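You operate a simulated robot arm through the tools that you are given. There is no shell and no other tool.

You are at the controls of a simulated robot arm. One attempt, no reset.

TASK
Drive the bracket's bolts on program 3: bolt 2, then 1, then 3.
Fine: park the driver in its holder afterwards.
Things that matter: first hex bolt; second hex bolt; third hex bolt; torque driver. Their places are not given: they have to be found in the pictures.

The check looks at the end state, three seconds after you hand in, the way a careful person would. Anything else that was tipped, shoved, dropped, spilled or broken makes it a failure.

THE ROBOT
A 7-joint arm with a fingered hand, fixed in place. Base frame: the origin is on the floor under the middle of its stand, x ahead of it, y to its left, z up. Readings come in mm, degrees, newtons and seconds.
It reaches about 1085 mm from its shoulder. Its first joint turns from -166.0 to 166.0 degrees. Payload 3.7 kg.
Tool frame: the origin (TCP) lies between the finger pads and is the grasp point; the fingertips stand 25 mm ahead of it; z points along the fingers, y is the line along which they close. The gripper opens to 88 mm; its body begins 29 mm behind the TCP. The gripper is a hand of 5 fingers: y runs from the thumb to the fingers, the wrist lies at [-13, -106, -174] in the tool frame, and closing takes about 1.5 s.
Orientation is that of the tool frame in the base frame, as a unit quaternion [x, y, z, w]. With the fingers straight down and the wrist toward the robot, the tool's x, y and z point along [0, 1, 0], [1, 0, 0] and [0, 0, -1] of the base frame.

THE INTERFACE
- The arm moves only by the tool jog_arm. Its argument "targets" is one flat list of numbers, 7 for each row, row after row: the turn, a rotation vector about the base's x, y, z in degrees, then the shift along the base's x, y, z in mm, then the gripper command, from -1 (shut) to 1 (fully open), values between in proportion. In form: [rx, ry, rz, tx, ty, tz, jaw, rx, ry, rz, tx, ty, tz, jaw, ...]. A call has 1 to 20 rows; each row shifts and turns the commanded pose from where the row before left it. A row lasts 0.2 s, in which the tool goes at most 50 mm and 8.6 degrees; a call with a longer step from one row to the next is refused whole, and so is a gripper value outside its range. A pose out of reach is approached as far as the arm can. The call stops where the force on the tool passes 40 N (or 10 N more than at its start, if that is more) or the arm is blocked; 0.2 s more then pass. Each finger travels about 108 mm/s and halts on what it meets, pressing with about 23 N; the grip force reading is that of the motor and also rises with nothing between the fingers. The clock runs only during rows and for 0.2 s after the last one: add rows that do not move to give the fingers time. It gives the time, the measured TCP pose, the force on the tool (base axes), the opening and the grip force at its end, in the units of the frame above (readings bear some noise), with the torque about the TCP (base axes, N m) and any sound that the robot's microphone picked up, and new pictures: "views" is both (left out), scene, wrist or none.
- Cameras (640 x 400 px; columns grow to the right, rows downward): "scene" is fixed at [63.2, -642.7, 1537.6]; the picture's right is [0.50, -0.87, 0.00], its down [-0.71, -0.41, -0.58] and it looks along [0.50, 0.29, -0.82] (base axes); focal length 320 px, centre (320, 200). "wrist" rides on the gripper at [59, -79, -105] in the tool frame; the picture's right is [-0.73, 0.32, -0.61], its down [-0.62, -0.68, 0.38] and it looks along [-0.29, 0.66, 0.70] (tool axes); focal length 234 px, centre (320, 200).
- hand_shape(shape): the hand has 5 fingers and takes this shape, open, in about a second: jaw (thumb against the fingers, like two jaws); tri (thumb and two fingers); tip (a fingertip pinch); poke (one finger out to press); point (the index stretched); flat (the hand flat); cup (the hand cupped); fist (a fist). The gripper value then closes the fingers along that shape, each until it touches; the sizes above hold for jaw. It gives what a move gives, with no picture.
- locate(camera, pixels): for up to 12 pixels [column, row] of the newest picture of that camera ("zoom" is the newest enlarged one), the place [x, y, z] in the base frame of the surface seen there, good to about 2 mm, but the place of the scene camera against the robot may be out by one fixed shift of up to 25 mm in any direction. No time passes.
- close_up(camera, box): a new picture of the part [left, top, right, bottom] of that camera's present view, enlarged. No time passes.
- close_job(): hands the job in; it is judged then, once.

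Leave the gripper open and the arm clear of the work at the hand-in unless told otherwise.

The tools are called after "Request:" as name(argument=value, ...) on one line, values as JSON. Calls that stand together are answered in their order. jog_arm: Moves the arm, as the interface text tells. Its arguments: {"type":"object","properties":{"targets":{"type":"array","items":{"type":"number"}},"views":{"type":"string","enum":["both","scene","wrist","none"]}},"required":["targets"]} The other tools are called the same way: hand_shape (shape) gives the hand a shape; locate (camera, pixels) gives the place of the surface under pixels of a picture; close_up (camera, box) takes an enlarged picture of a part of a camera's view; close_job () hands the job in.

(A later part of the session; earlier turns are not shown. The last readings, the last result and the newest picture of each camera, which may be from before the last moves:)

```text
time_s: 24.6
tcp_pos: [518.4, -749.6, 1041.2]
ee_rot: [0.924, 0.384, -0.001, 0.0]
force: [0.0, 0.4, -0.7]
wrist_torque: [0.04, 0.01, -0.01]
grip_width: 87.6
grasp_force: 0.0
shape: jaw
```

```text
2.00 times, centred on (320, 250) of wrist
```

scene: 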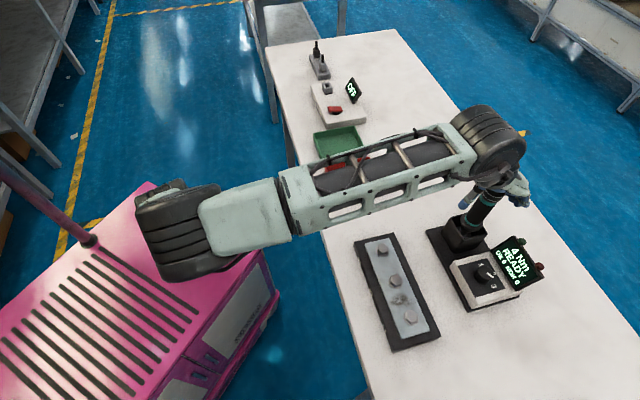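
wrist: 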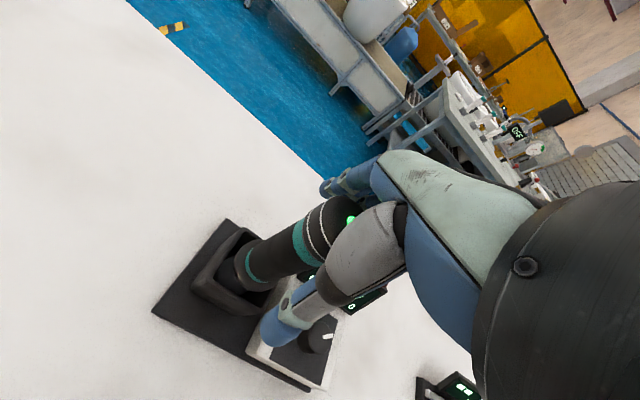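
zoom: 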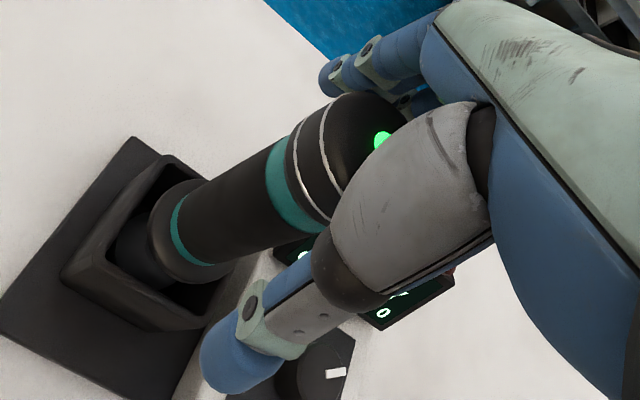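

The jaw straddles the driver's head with the palm just above it. I'll close the hand on it.

Request:
jog_arm(targets=[0, 0, 0, 0, 0, 0, 0.3, 0, 0, 0, 0, 0, 0, -0.2, 0, 0, 0, 0, 0, 0, -0.7, 0, 0, 0, 0, 0, 0, -1, 0, 0, 0, 0, 0, 0, -1, 0, 0, 0, 0, 0, 0, -1, 0, 0, 0, 0, 0, 0, -1, 0, 0, 0, 0, 0, 0, -1], views="both")

Request:
close_up(camera="wrist", box=[180, 150, 420, 350])

Request:
close_up(camera="scene", box=[420, 140, 560, 280])

```text
time_s: 26.4
tcp_pos: [518.3, -750.0, 1041.1]
ee_rot: [0.924, 0.383, -0.001, 0.001]
force: [0.1, 0.3, -0.1]
wrist_torque: [-0.02, -0.06, 0.0]
grip_width: 26.3
grasp_force: 22.8
shape: jaw
```

scene: 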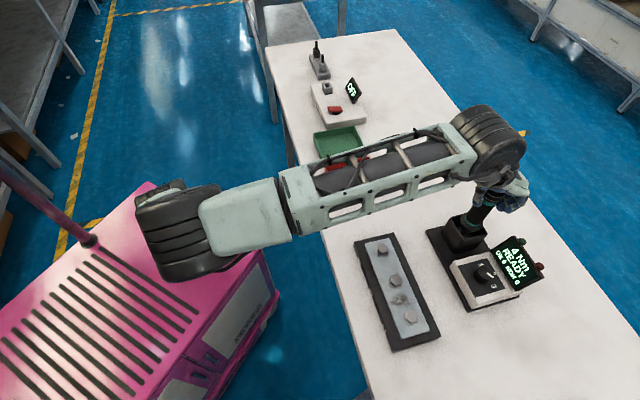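
wrist: 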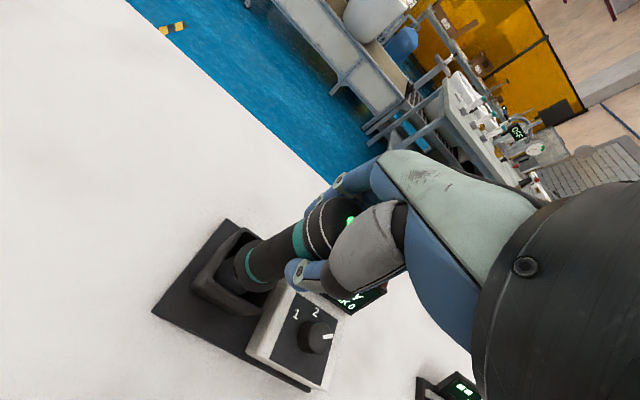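

```text
2.00 times, centred on (300, 250) of wrist
```

zoom: 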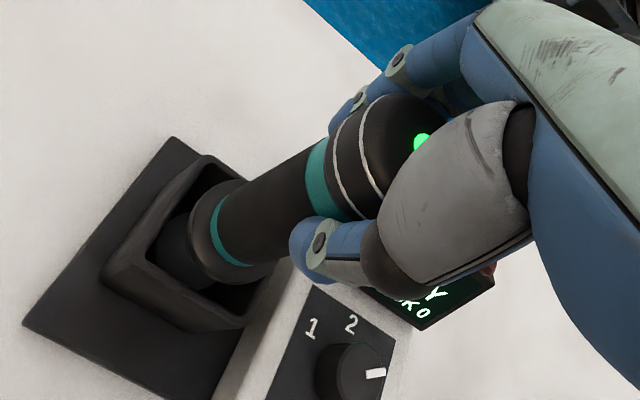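

```text
2.86 times, centred on (490, 210) of scene
```

zoom: 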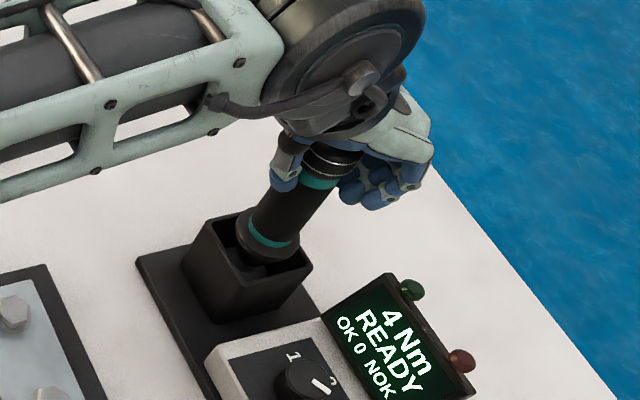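

The driver is gripped at 22.8 N. I'll lift it straight up slowly by 20 mm and read the weight.

Request:
jog_arm(targets=[0, 0, 0, 0, 0, 5, -1, 0, 0, 0, 0, 0, 7, -1, 0, 0, 0, 0, 0, 8, -1, 0, 0, 0, 0, 0, 0, -1], views="wrist")

Request:
close_up(camera="wrist", box=[180, 150, 420, 350])

```text
time_s: 27.4
tcp_pos: [518.0, -751.9, 1062.5]
ee_rot: [0.924, 0.383, 0.0, 0.0]
force: [0.2, 0.2, -4.9]
wrist_torque: [-0.02, -0.02, 0.02]
grip_width: 26.0
grasp_force: 23.4
shape: jaw
```

wrist: 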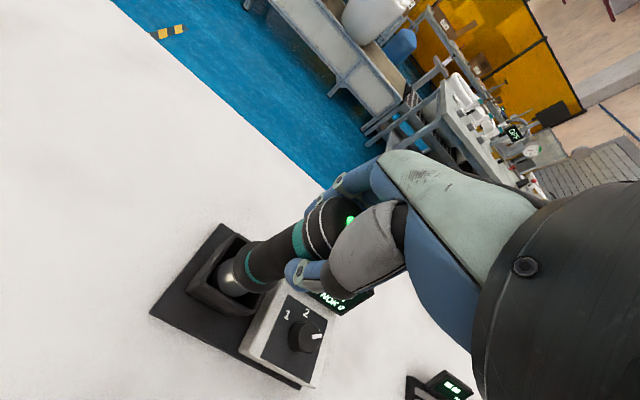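

```text
2.00 times, centred on (300, 250) of wrist
```

zoom: 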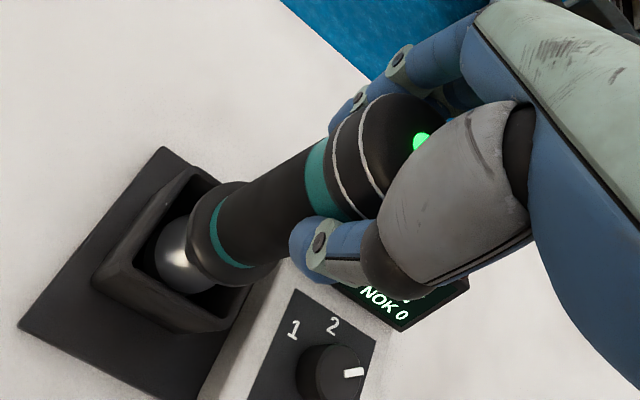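

It lifts cleanly at about 0.5 kg, and a bright socket shows under the flange. I'll raise it out of the holder to z about 1132 and look at the bottom end.

Request:
jog_arm(targets=[0, 0, 0, 0, 0, 14, -1, 0, 0, 0, 0, 0, 14, -1, 0, 0, 0, 0, 0, 14, -1, 0, 0, 0, 0, 0, 14, -1, 0, 0, 0, 0, 0, 14, -1, 0, 0, 0, 0, 0, 0, -1], views="both")

Request:
close_up(camera="wrist", box=[150, 150, 420, 370])

Request:
close_up(camera="scene", box=[420, 120, 560, 280])

```text
time_s: 28.8
tcp_pos: [518.7, -752.0, 1131.2]
ee_rot: [0.924, 0.383, -0.001, 0.0]
force: [-0.8, -0.2, -5.7]
wrist_torque: [0.01, -0.01, -0.03]
grip_width: 25.8
grasp_force: 22.9
shape: jaw
```

scene: 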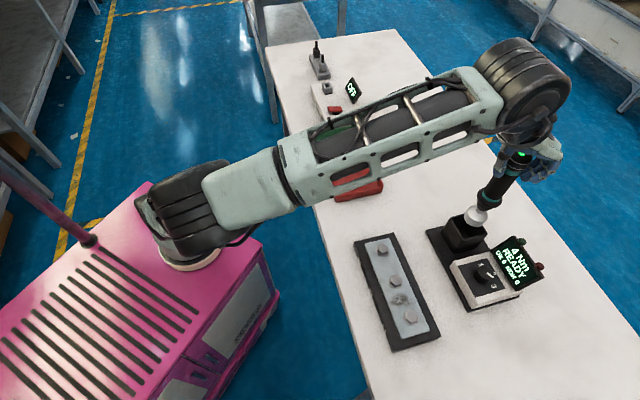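
wrist: 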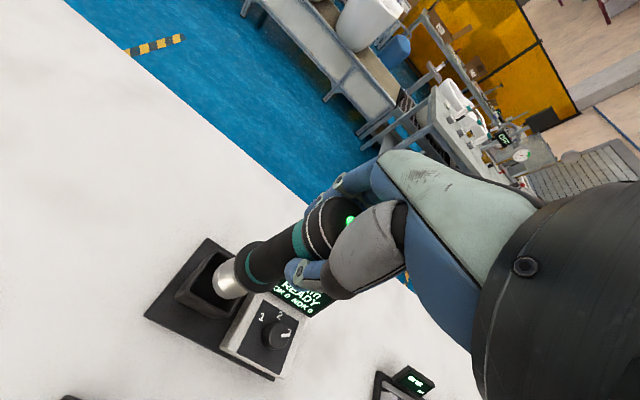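

```text
1.82 times, centred on (285, 260) of wrist
```

zoom: 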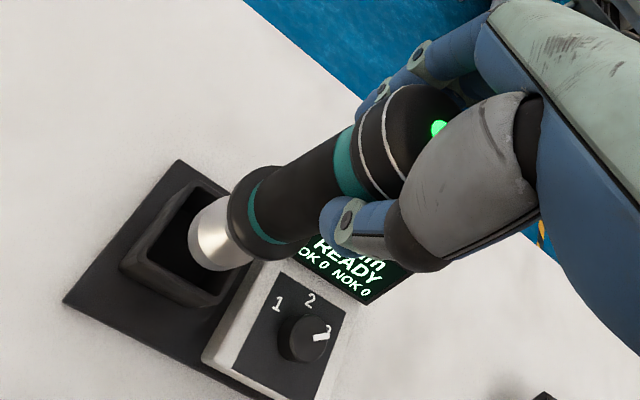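

```text
2.50 times, centred on (490, 200) of scene
```

zoom: 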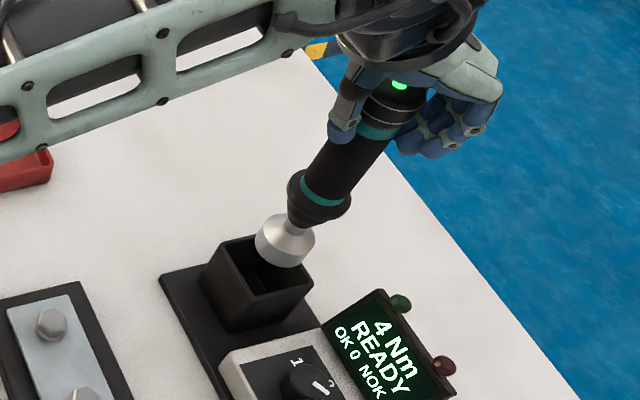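

The driver is out, with a wide cylindrical socket below the flange. I'll locate the socket's lower edge and driver axis points.

Request:
locate(camera="zoom", pixels=[[284, 265], [300, 262], [262, 250], [285, 240], [270, 225], [310, 245], [320, 190], [330, 160], [350, 130], [300, 222]])

Request:
close_up(camera="wrist", box=[200, 220, 300, 320])

```text
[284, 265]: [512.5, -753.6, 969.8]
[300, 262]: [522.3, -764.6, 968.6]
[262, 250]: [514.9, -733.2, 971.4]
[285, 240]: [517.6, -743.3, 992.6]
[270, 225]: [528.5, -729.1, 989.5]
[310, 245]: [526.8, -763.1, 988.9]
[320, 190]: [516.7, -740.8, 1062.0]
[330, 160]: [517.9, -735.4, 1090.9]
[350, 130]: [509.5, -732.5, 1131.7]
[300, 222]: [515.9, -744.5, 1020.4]
```

```text
4.00 times, centred on (250, 270) of wrist
```

zoom: 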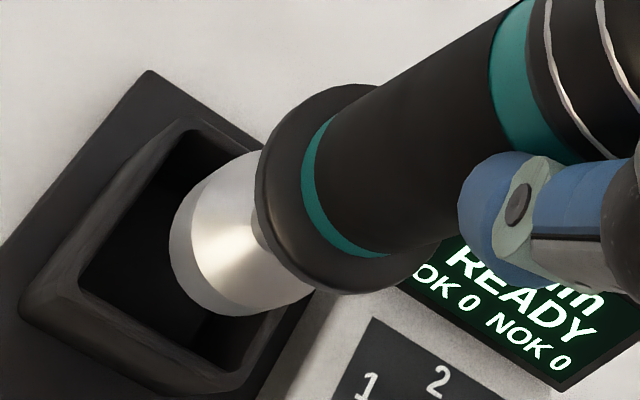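

The socket's bottom sits about 170 mm below the TCP. I'll get the socket's centre more precisely from the wrist view to check that the driver hangs straight.

Request:
locate(camera="zoom", pixels=[[205, 195], [190, 220], [187, 250], [197, 280], [215, 300], [232, 312], [240, 170], [235, 240], [295, 295], [280, 130], [270, 200], [330, 280]])

Request:
locate(camera="wrist", pixels=[[262, 243], [275, 255], [285, 240], [300, 265], [250, 262], [266, 272]])

```text
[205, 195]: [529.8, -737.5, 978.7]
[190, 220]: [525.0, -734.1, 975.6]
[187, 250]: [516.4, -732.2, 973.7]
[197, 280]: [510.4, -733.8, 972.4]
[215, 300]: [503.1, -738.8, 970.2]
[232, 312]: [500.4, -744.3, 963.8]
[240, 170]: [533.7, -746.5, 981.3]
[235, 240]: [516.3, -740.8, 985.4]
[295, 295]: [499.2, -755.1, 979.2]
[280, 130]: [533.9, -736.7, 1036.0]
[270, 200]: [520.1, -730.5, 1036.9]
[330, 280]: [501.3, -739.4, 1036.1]
```

```text
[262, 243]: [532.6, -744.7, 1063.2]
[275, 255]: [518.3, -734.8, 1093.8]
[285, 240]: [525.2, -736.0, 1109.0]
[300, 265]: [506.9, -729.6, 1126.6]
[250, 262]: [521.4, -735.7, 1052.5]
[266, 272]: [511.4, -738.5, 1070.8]
```

The socket axis lies at about (516.8,-750.0), roughly (-1.9,+2.0) from the TCP, so the driver hangs straight. I'll carry it at this height to beside the bracket, with TCP about (238,-761), to measure all three bolts with the wrist camera.

Request:
jog_arm(targets=[0, 0, 0, -20, 0, 0, -1, 0, 0, 0, -40, -1.5, 0, -1, 0, 0, 0, -45, -2, 0, -1, 0, 0, 0, -45, -2, 0, -1, 0, 0, 0, -45, -2, 0, -1, 0, 0, 0, -45, -2, 0, -1, 0, 0, 0, -40, 0, 0, -1, 0, 0, 0, 0, 0, 0, -1, 0, 0, 0, 0, 0, 0, -1], views="both")

Request:
close_up(camera="wrist", box=[0, 120, 260, 330])

```text
time_s: 30.8
tcp_pos: [237.7, -759.9, 1131.5]
ee_rot: [0.924, 0.382, -0.001, 0.0]
force: [0.0, -0.3, -5.2]
wrist_torque: [-0.03, 0.02, -0.05]
grip_width: 25.6
grasp_force: 23.2
shape: jaw
```

scene: 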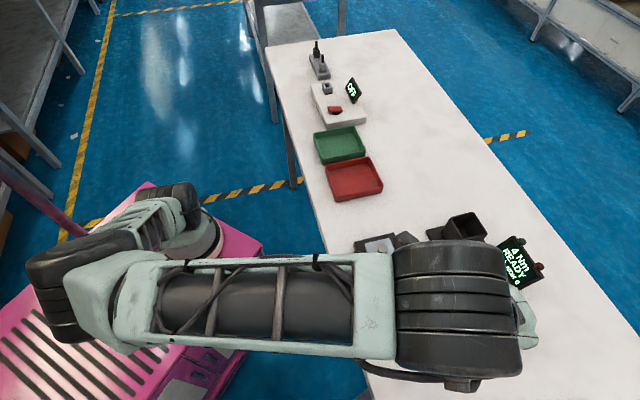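
wrist: 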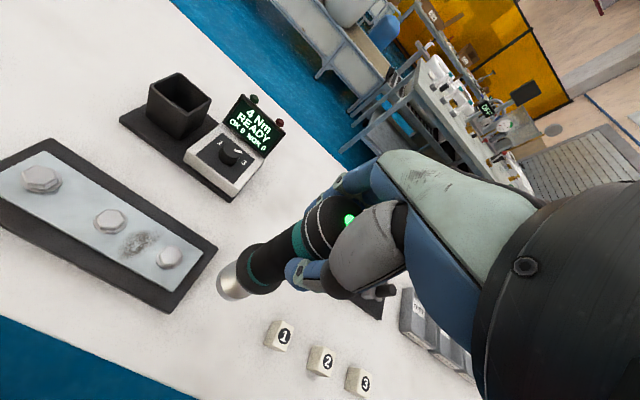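

```text
1.90 times, centred on (130, 225) of wrist
```

zoom: 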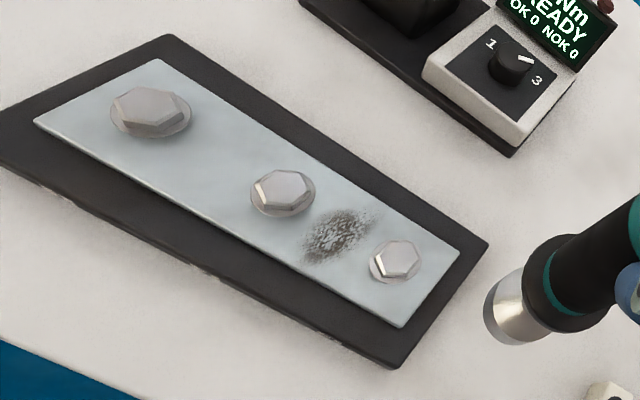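

All three bolts are in clear view at px (42,180), (110,221) and (168,257). I'll enlarge and locate them.

Request:
close_up(camera="wrist", box=[85, 200, 135, 240])

Request:
close_up(camera="wrist", box=[0, 150, 200, 280])

```text
10.00 times, centred on (110, 220) of wrist
```

zoom: 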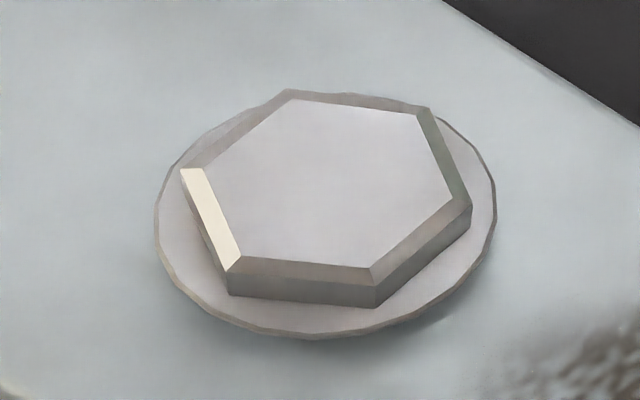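

```text
3.08 times, centred on (100, 215) of wrist
```

zoom: 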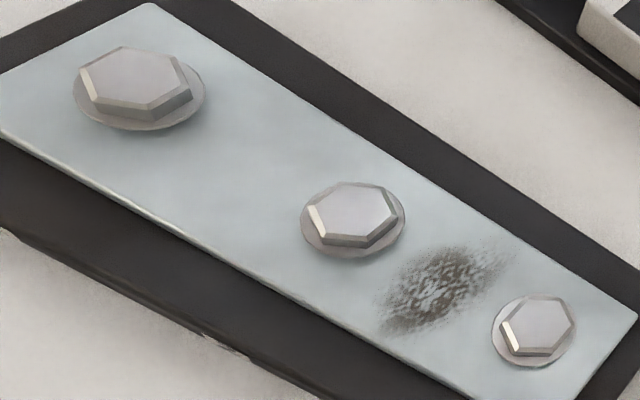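

I'll zoom on bolt 2 again and locate its six top corners, so that I can average them for the centre.

Request:
close_up(camera="wrist", box=[85, 200, 135, 240])

Request:
locate(camera="zoom", pixels=[[295, 103], [415, 118], [446, 194], [366, 263], [243, 256], [208, 170], [329, 184], [165, 215], [490, 215], [300, 325], [100, 100], [520, 330]])

Request:
close_up(camera="wrist", box=[15, 160, 65, 200])

```text
10.00 times, centred on (110, 220) of wrist
```

zoom: 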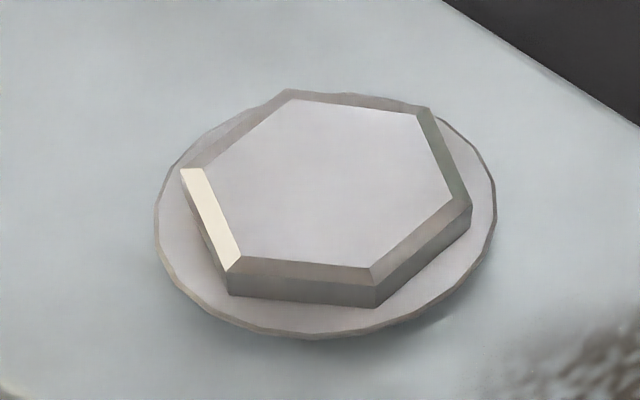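

```text
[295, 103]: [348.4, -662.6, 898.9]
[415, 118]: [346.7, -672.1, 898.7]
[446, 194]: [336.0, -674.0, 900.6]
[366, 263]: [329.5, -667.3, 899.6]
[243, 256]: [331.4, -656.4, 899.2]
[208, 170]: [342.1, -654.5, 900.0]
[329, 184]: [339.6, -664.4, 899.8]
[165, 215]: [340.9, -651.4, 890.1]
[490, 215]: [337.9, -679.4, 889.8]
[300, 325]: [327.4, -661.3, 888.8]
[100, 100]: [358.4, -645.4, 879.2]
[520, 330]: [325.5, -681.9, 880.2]
```

```text
10.00 times, centred on (40, 180) of wrist
```

zoom: 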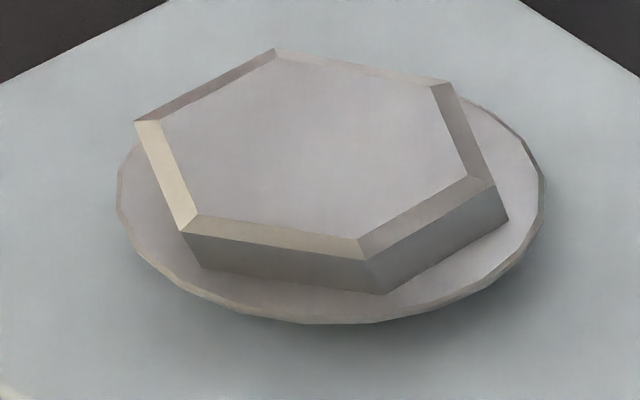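

Bolt 2's centre is (339.0,-664.5) with its top at z 899.8. The flange stands about 8 mm above the plate, so the bolts will travel down as they are driven. Next are bolts 1 and 3.

Request:
locate(camera="zoom", pixels=[[275, 64], [428, 88], [463, 175], [355, 235], [198, 213], [164, 124], [314, 150], [125, 190], [540, 200], [320, 310]])

Request:
close_up(camera="wrist", box=[143, 237, 193, 277])

```text
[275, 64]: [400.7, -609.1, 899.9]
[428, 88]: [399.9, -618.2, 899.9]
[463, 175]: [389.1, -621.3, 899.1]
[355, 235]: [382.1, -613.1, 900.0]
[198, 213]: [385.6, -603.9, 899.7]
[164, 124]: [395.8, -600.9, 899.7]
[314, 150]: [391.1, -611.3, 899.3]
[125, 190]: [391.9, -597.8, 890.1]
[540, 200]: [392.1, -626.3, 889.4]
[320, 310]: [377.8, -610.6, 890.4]
```

```text
10.00 times, centred on (168, 257) of wrist
```

zoom: 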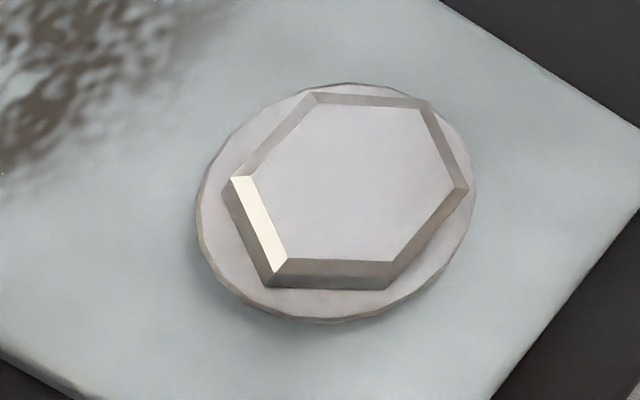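

Request:
locate(camera="zoom", pixels=[[320, 106], [418, 111], [450, 187], [384, 258], [291, 255], [257, 178], [355, 180], [205, 210], [470, 190], [330, 318]])

Request:
close_up(camera="wrist", box=[190, 220, 330, 320])

```text
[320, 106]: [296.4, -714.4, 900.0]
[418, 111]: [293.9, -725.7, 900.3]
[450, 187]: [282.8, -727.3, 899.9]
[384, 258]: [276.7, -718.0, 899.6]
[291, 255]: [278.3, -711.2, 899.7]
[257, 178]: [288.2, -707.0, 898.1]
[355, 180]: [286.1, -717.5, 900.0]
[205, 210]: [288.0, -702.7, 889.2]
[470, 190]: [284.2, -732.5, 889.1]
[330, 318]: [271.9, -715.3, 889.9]
```

```text
4.00 times, centred on (260, 270) of wrist
```

zoom: 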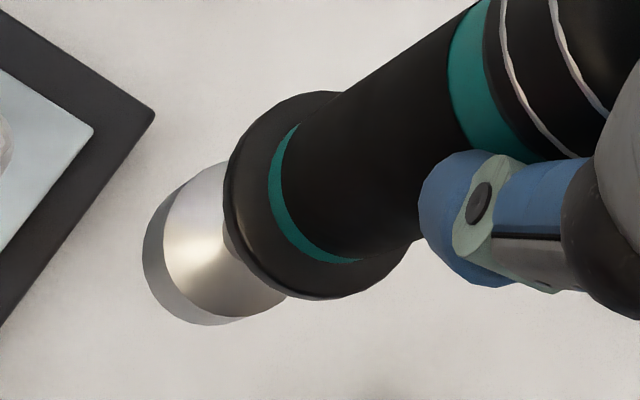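

The bolts sit at (392.2,-611.1), (339.0,-664.5) and (286.0,-717.3), 75 mm apart as they should be. Now I'll measure the socket at the present pose, to fix the TCP-to-socket offset well.

Request:
locate(camera="zoom", pixels=[[148, 240], [146, 265], [155, 293], [175, 314], [205, 322], [172, 200], [195, 175], [240, 312], [275, 300], [185, 240], [165, 255], [200, 305]])

Request:
locate(camera="zoom", pixels=[[240, 135], [228, 180], [228, 220], [245, 260], [285, 290], [330, 297], [300, 100], [330, 92], [350, 200], [400, 240], [350, 90], [420, 60]])

```text
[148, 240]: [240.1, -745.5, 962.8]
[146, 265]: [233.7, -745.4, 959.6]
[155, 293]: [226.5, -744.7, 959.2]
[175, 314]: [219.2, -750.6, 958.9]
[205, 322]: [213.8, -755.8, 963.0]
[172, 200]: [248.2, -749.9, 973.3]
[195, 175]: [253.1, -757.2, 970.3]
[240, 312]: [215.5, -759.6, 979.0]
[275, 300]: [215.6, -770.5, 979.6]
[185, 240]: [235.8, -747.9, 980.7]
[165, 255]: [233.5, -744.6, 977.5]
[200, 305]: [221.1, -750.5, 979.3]
```

```text
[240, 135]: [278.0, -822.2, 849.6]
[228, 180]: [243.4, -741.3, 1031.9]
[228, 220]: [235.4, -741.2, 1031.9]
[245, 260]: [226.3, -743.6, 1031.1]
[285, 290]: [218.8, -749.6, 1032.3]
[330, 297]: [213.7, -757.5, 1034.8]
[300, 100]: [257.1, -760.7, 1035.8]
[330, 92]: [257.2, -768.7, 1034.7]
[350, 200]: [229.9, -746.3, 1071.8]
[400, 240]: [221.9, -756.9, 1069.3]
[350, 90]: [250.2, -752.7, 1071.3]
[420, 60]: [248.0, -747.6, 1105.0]
```

The two socket fits differ by about 3 mm, so I'll take a sharper close-up of the socket and sample more points.

Request:
close_up(camera="wrist", box=[208, 250, 272, 290])

```text
10.00 times, centred on (240, 270) of wrist
```

zoom: 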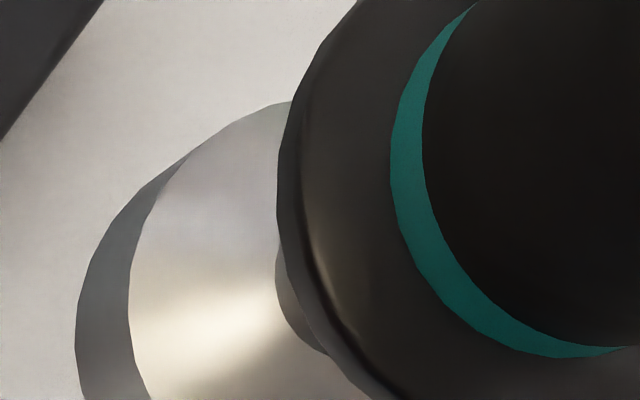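

The silver disc is the socket's flat top face at z about 980, and the dark band is its side. I'll sample the rim of that disc, and do the same for the part lower in the picture.

Request:
locate(camera="zoom", pixels=[[284, 108], [240, 124], [200, 155], [166, 195], [146, 235], [135, 275], [132, 310], [135, 345], [145, 385], [110, 300], [90, 300], [100, 360]])

Request:
close_up(camera="wrist", box=[208, 270, 272, 310])

```text
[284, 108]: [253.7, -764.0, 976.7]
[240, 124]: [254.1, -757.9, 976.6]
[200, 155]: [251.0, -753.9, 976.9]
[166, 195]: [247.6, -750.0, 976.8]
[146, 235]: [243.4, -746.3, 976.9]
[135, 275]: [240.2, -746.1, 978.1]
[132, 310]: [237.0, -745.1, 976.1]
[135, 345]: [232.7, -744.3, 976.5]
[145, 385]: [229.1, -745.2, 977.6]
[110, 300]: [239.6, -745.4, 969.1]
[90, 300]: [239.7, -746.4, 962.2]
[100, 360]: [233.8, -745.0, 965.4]
```

```text
10.00 times, centred on (240, 290) of wrist
```

zoom: 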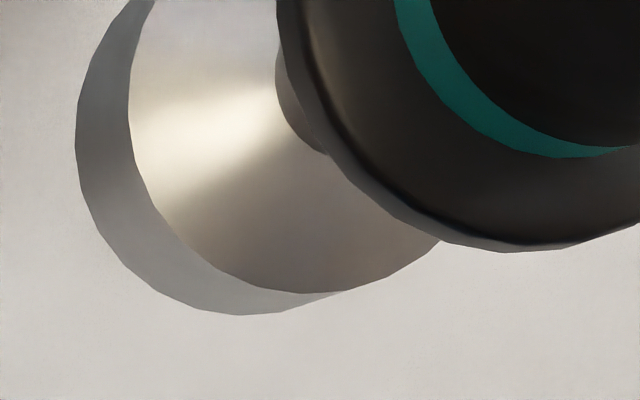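

Request:
locate(camera="zoom", pixels=[[150, 200], [170, 228], [200, 258], [235, 278], [270, 288], [305, 290], [345, 287], [385, 273], [430, 243], [110, 200], [180, 295], [240, 308]])

```text
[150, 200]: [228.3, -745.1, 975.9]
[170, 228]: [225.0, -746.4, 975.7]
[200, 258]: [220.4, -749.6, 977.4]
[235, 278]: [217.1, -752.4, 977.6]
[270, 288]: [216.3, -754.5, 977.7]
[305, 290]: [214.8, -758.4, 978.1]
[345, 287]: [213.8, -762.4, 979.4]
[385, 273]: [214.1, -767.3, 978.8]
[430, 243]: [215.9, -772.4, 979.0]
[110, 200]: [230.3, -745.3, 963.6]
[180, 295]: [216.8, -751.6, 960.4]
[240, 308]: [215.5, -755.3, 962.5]
```

The rim fit gives the socket centre at (234.0,-764.3) at z 977, and the flange centre at (235.5,-763) at z 1033. With the TCP at about (238,-761), that means the driver hangs about 1.9° off vertical toward the right. I'll correct the tilt by turning +1.9° about the outward axis, then move gently over bolt 2.

Request:
jog_arm(targets=[1.34, -1.34, 0, 0, 0, 0, -1, 0, 0, 0, 8, 8, 0, -1, 0, 0, 0, 14, 13, 0, -1, 0, 0, 0, 16, 15, 0, -1, 0, 0, 0, 16, 15, 0, -1, 0, 0, 0, 16, 15, 0, -1, 0, 0, 0, 14, 14, 0, -1, 0, 0, 0, 11, 10, 0, -1, 0, 0, 0, 6.4, 6.1, 0, -1, 0, 0, 0, 0, 0, 0, -1, 0, 0, 0, 0, 0, 0, -1], views="both")

Request:
close_up(camera="wrist", box=[190, 240, 270, 320])

```text
time_s: 33.2
tcp_pos: [339.4, -664.6, 1131.1]
ee_rot: [0.924, 0.382, 0.015, -0.005]
force: [0.2, 0.0, -4.9]
wrist_torque: [0.02, -0.05, -0.03]
grip_width: 25.9
grasp_force: 23.0
shape: jaw
```

scene: 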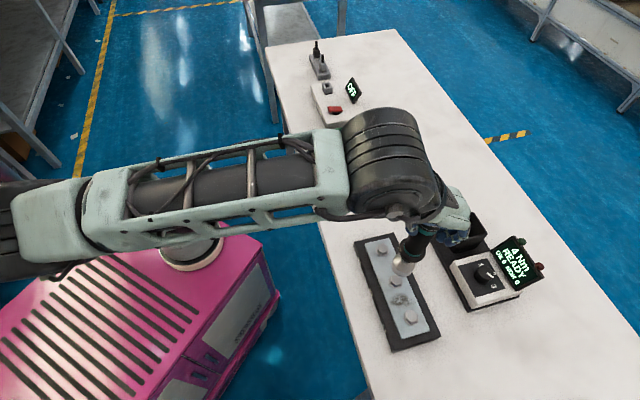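
wrist: 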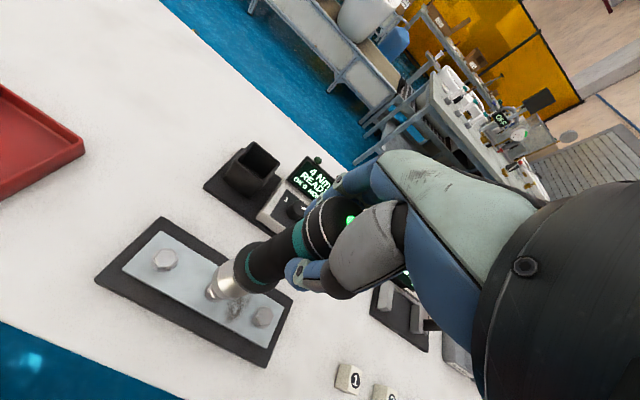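

```text
5.00 times, centred on (230, 280) of wrist
```

zoom: 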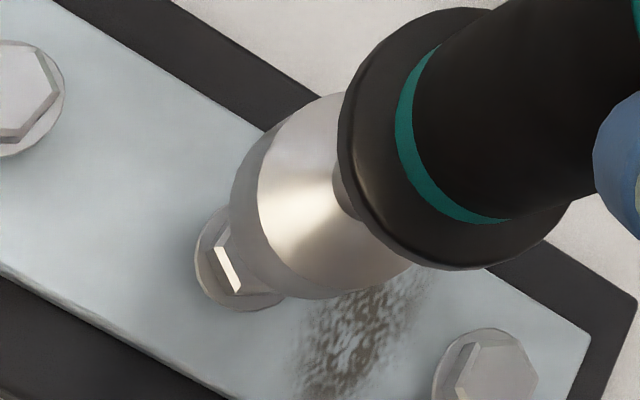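

The socket is over bolt 2, which peeks out below it. I'll sample the socket's top rim again to check the centring and tilt.

Request:
locate(camera="zoom", pixels=[[333, 100], [302, 120], [278, 146], [265, 175], [261, 205], [265, 229], [278, 254], [298, 274], [326, 286], [360, 287], [392, 276], [406, 266]])

Request:
locate(camera="zoom", pixels=[[345, 90], [342, 130], [342, 165], [350, 195], [370, 228], [400, 252], [440, 266], [480, 266], [520, 250], [555, 222], [390, 40], [440, 12]])

```text
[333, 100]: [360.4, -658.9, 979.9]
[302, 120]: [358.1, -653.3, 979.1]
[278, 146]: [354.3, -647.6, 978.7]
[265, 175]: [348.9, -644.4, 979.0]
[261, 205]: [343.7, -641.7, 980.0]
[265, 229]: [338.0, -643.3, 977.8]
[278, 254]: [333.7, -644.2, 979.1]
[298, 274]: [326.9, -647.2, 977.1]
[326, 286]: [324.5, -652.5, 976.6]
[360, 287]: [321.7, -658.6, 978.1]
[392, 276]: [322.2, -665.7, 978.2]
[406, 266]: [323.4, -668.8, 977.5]
```

```text
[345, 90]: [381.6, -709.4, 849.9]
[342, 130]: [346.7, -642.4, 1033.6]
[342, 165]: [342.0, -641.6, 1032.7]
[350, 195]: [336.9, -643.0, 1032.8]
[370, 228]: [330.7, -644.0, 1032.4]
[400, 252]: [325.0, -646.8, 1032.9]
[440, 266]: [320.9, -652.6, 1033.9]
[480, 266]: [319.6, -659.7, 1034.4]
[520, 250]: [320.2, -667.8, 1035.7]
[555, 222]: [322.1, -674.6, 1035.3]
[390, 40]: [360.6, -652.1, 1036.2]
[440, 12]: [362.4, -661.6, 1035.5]
```

The driver has now swung about 1.3° the other way: socket centre (341.3,-661.7) against TCP (339.4,-664.9). I'll trim that with a small rotation, which puts the socket at about (338.8,-664.2) over bolt 2. Then I'll descend slowly by 46 mm and look.

Request:
jog_arm(targets=[-0.46, 0.46, 0, 0, 0, 0, -1, -0.46, 0.46, 0, 0, 0, 0, -1, 0, 0, 0, 0, 0, -4, -1, 0, 0, 0, 0, 0, -7, -1, 0, 0, 0, 0, 0, -8, -1, 0, 0, 0, 0, 0, -8, -1, 0, 0, 0, 0, 0, -8, -1, 0, 0, 0, 0, 0, -7, -1, 0, 0, 0, 0, 0, -4, -1, 0, 0, 0, 0, 0, 0, -1, 0, 0, 0, 0, 0, 0, -1], views="both")

Request:
close_up(camera="wrist", box=[190, 240, 270, 320])

Request:
close_up(camera="scene", box=[350, 220, 450, 320])

```text
time_s: 35.6
tcp_pos: [339.2, -665.4, 1085.3]
ee_rot: [0.924, 0.382, 0.004, -0.001]
force: [0.6, -0.2, -4.7]
wrist_torque: [0.0, 0.03, 0.03]
grip_width: 25.5
grasp_force: 23.2
shape: jaw
```

scene: 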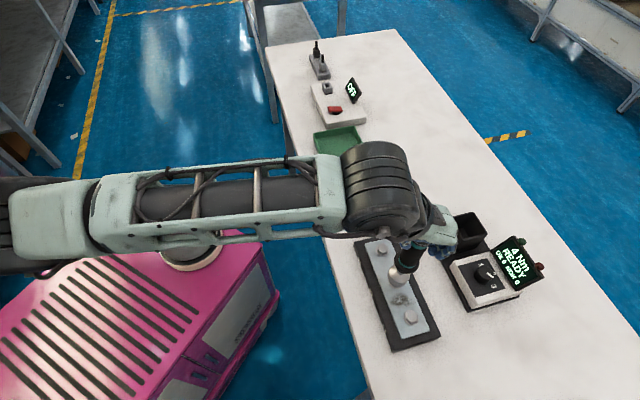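
wrist: 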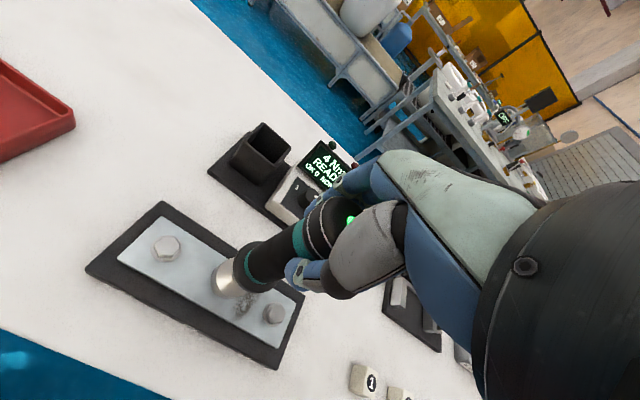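

```text
5.00 times, centred on (230, 280) of wrist
```

zoom: 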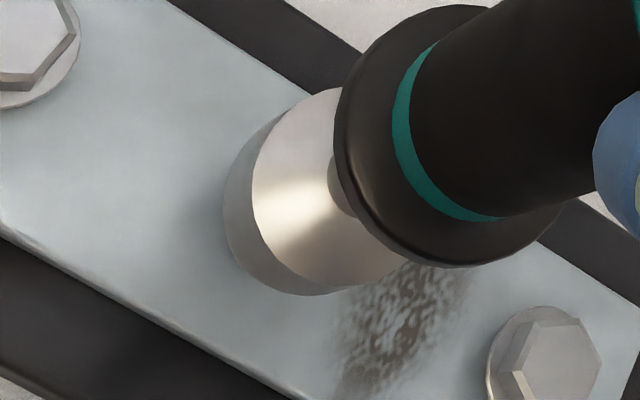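

```text
4.00 times, centred on (400, 270) of scene
```

zoom: 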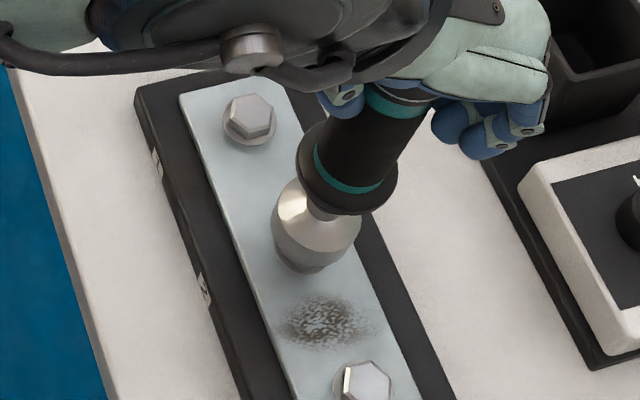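

The socket is now about 14 mm above bolt 2. I'll sample its rim once more, plus bolts 1 and 3 for reference.

Request:
locate(camera="scene", pixels=[[397, 285], [382, 249], [411, 316]])

Request:
close_up(camera="wrist", box=[190, 240, 270, 320])

Request:
locate(camera="zoom", pixels=[[325, 98], [300, 113], [278, 135], [264, 160], [258, 190], [260, 218], [272, 246], [292, 266], [320, 279], [352, 281], [385, 271], [402, 261]])

Request:
locate(camera="zoom", pixels=[[340, 90], [338, 130], [340, 165], [350, 195], [370, 226], [400, 249], [440, 262], [480, 262], [520, 247], [552, 220], [390, 35], [430, 12]])

```text
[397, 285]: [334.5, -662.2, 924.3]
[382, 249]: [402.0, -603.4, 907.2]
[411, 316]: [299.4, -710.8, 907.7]
```

```text
5.00 times, centred on (230, 280) of wrist
```

zoom: 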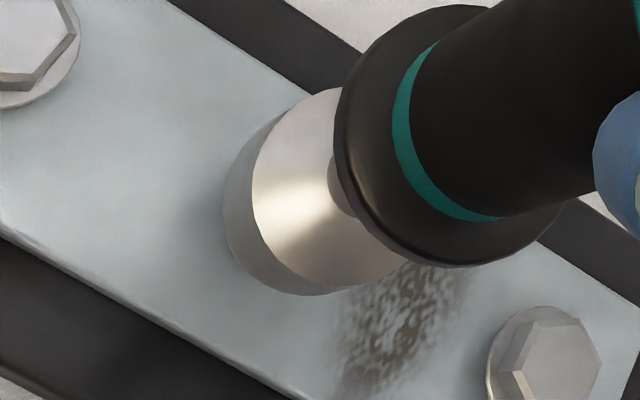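

```text
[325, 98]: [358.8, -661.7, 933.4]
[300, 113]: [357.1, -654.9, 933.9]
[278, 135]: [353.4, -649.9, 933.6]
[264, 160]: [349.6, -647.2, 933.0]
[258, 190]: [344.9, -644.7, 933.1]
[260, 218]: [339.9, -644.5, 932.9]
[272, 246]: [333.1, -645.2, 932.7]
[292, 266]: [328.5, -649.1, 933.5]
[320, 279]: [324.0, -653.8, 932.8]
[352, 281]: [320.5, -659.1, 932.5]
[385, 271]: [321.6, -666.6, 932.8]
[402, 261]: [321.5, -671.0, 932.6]
```

```text
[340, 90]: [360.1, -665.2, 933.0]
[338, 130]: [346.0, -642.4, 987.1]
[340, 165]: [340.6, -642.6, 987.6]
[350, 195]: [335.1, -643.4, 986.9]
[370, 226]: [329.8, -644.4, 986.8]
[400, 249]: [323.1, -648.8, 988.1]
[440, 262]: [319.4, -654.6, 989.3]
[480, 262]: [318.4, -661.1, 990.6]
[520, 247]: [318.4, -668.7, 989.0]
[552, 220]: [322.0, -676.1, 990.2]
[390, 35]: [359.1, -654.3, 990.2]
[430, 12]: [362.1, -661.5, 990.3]
```

The driver is now vertical: socket at (340.2,-664.3), flange at (340.2,-664.4), bolt 2 at (339.0,-664.5). I'll shift -0.8 mm in x and descend in small steps until I feel contact.

Request:
jog_arm(targets=[0, 0, 0, -0.8, -0.1, 0, -1, 0, 0, 0, 0, 0, -3, -1, 0, 0, 0, 0, 0, -3, -1, 0, 0, 0, 0, 0, -3, -1, 0, 0, 0, 0, 0, -2, -1, 0, 0, 0, 0, 0, -1, -1, 0, 0, 0, 0, 0, -1, -1, 0, 0, 0, 0, 0, -1, -1, 0, 0, 0, 0, 0, -1, -1, 0, 0, 0, 0, 0, -1, -1], views="both")

Request:
close_up(camera="wrist", box=[190, 240, 270, 320])

Request:
close_up(camera="scene", box=[350, 220, 450, 320])

```text
time_s: 37.8
tcp_pos: [337.5, -664.7, 1068.4]
ee_rot: [0.924, 0.383, 0.004, 0.0]
force: [0.2, 0.1, -6.0]
wrist_torque: [0.0, 0.03, 0.0]
grip_width: 25.8
grasp_force: 23.1
shape: jaw
```

scene: 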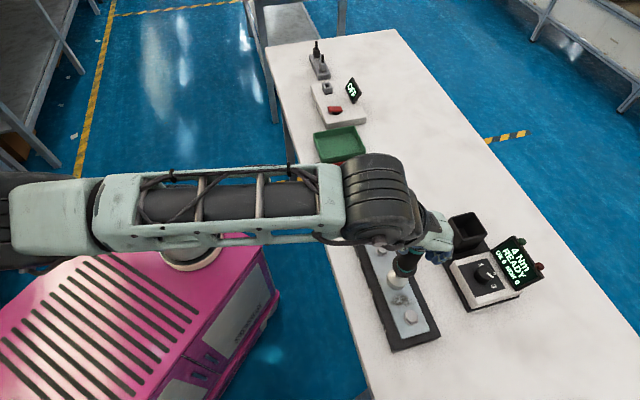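
wrist: 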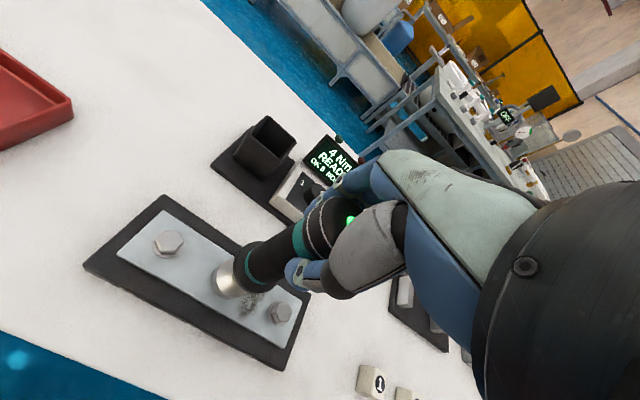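

```text
5.00 times, centred on (230, 280) of wrist
```

zoom: 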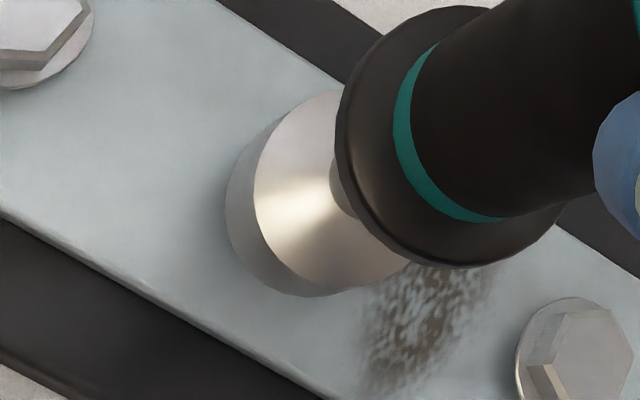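

```text
4.00 times, centred on (400, 270) of scene
```

zoom: 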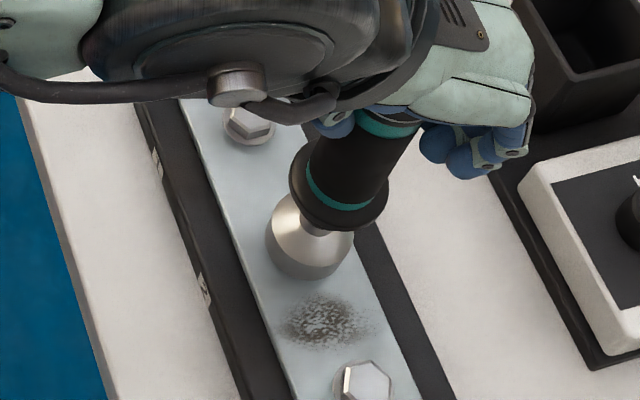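

There is no contact force yet at z 1068 and the socket seems to be slipping over the head. I'll keep descending in 1 mm steps.

Request:
jog_arm(targets=[0, 0, 0, 0.4, 0, -1, -1, 0, 0, 0, 0, 0, -1, -1, 0, 0, 0, 0, 0, -1, -1, 0, 0, 0, 0, 0, -1, -1, 0, 0, 0, 0, 0, 0, -1], views="wrist")

Request:
close_up(camera="wrist", box=[190, 240, 270, 320])

```text
time_s: 39.0
tcp_pos: [339.7, -665.0, 1063.7]
ee_rot: [0.924, 0.382, 0.004, -0.002]
force: [0.2, 0.9, -3.4]
wrist_torque: [0.04, 0.01, -0.03]
grip_width: 25.7
grasp_force: 23.2
shape: jaw
```

wrist: 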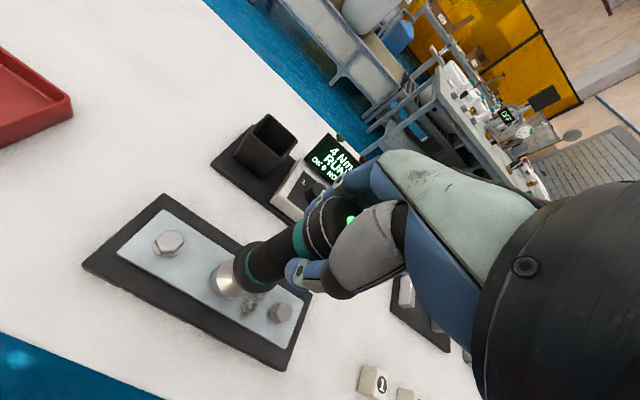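

```text
5.00 times, centred on (230, 280) of wrist
```

zoom: 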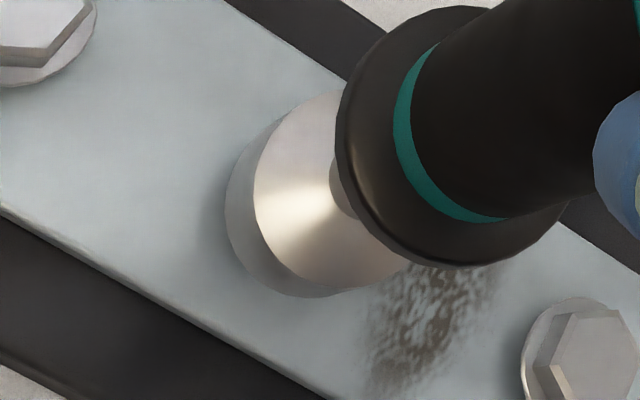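

The display has changed to "RUN", so the driver has engaged bolt 2. I'll follow the bolt down gently and read the display.

Request:
jog_arm(targets=[0, 0, 0, 0, 0, -1, -1, 0, 0, 0, 0, 0, -1, -1], views="both")

Request:
close_up(camera="wrist", box=[270, 120, 370, 220])

Request:
close_up(camera="scene", box=[350, 220, 550, 320])

```text
time_s: 39.6
tcp_pos: [338.5, -665.4, 1062.5]
ee_rot: [0.924, 0.383, 0.004, -0.001]
force: [0.1, 1.0, -2.6]
wrist_torque: [-0.03, 0.0, -0.03]
grip_width: 26.0
grasp_force: 22.8
shape: jaw
```

scene: 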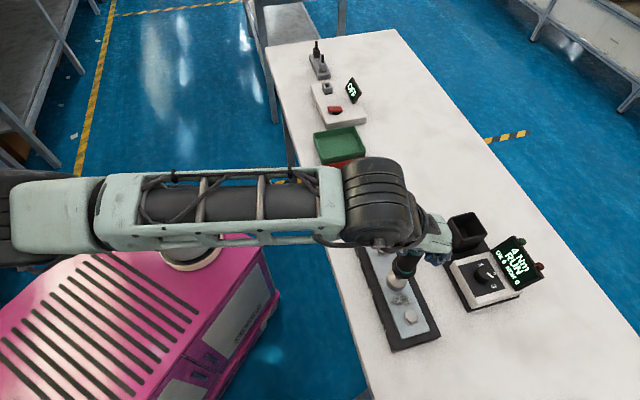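
wrist: 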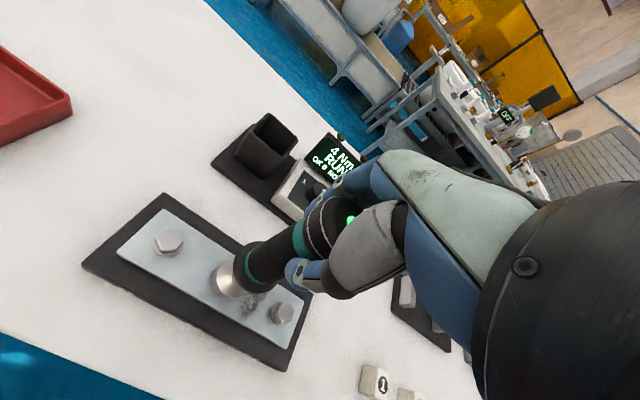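

```text
4.00 times, centred on (320, 170) of wrist
```

zoom: 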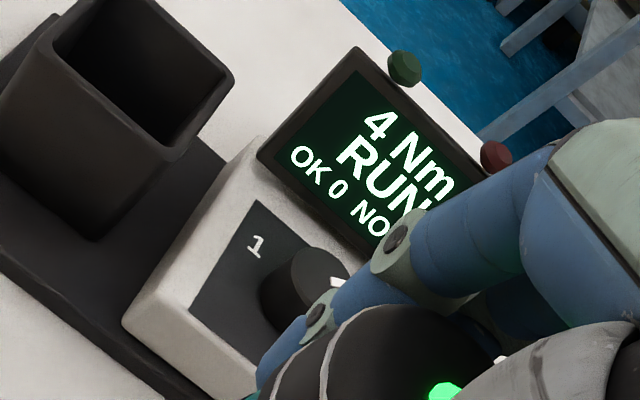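

```text
3.20 times, centred on (450, 270) of scene
```

zoom: 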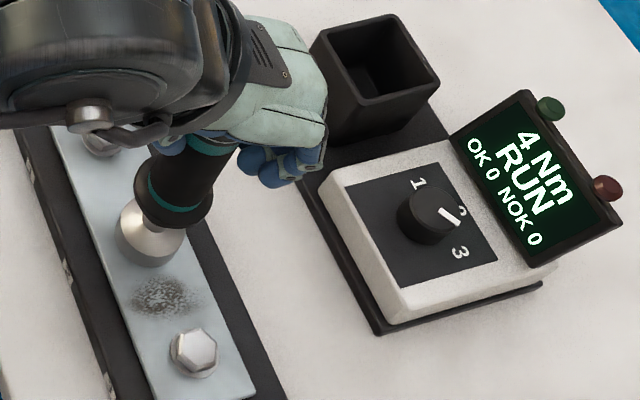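

It is running at 4 Nm. The pressing force is light, about 2.5 N, so I'll keep following the bolt down.

Request:
jog_arm(targets=[0, 0, 0, 0, 0, -1, -1, 0, 0, 0, 0, 0, -1, -1], views="scene")

Request:
close_up(camera="scene", box=[350, 220, 550, 320])

```text
time_s: 40.2
tcp_pos: [338.4, -666.3, 1061.5]
ee_rot: [0.924, 0.383, 0.003, -0.002]
force: [-0.7, 1.0, -3.0]
wrist_torque: [-0.04, 0.03, -0.04]
grip_width: 26.3
grasp_force: 23.0
shape: jaw
```

scene: 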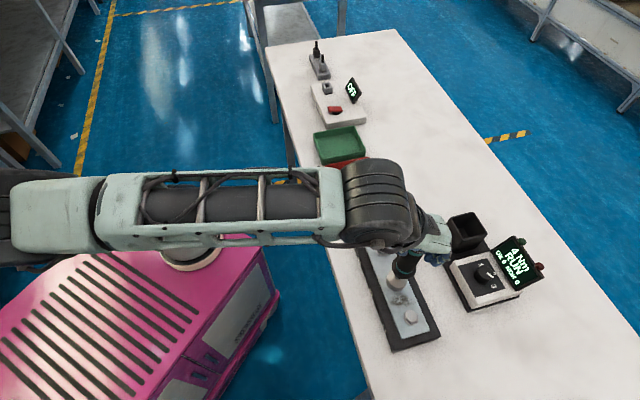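

```text
3.20 times, centred on (450, 270) of scene
```

zoom: 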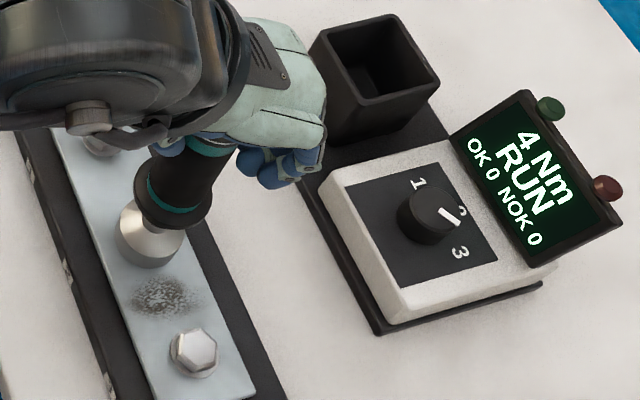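

It still reads RUN with light contact, so I'll keep following in 1 mm steps.

Request:
jog_arm(targets=[0, 0, 0, 0, 0, -1, -1, 0, 0, 0, 0, 0, -1, -1, 0, 0, 0, 0, 0, -1, -1], views="scene")

Request:
close_up(camera="scene", box=[350, 220, 550, 320])

```text
time_s: 41.0
tcp_pos: [339.0, -664.6, 1059.4]
ee_rot: [0.924, 0.383, 0.004, -0.001]
force: [0.3, 0.7, 3.5]
wrist_torque: [-0.03, -0.06, 0.02]
grip_width: 26.0
grasp_force: 22.5
shape: jaw
```

scene: 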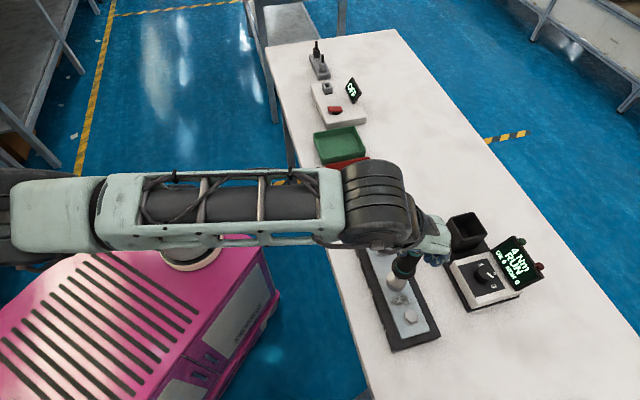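

```text
3.20 times, centred on (450, 270) of scene
```

zoom: 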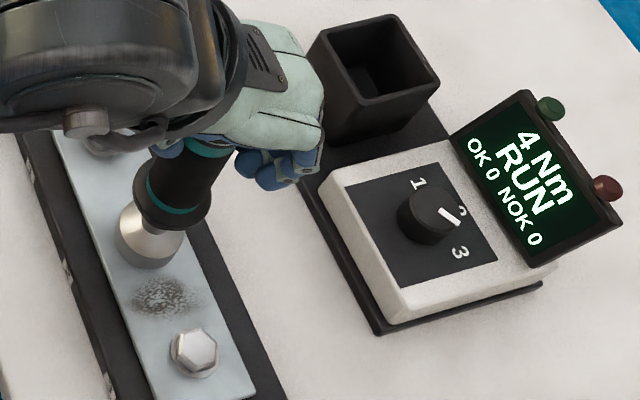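

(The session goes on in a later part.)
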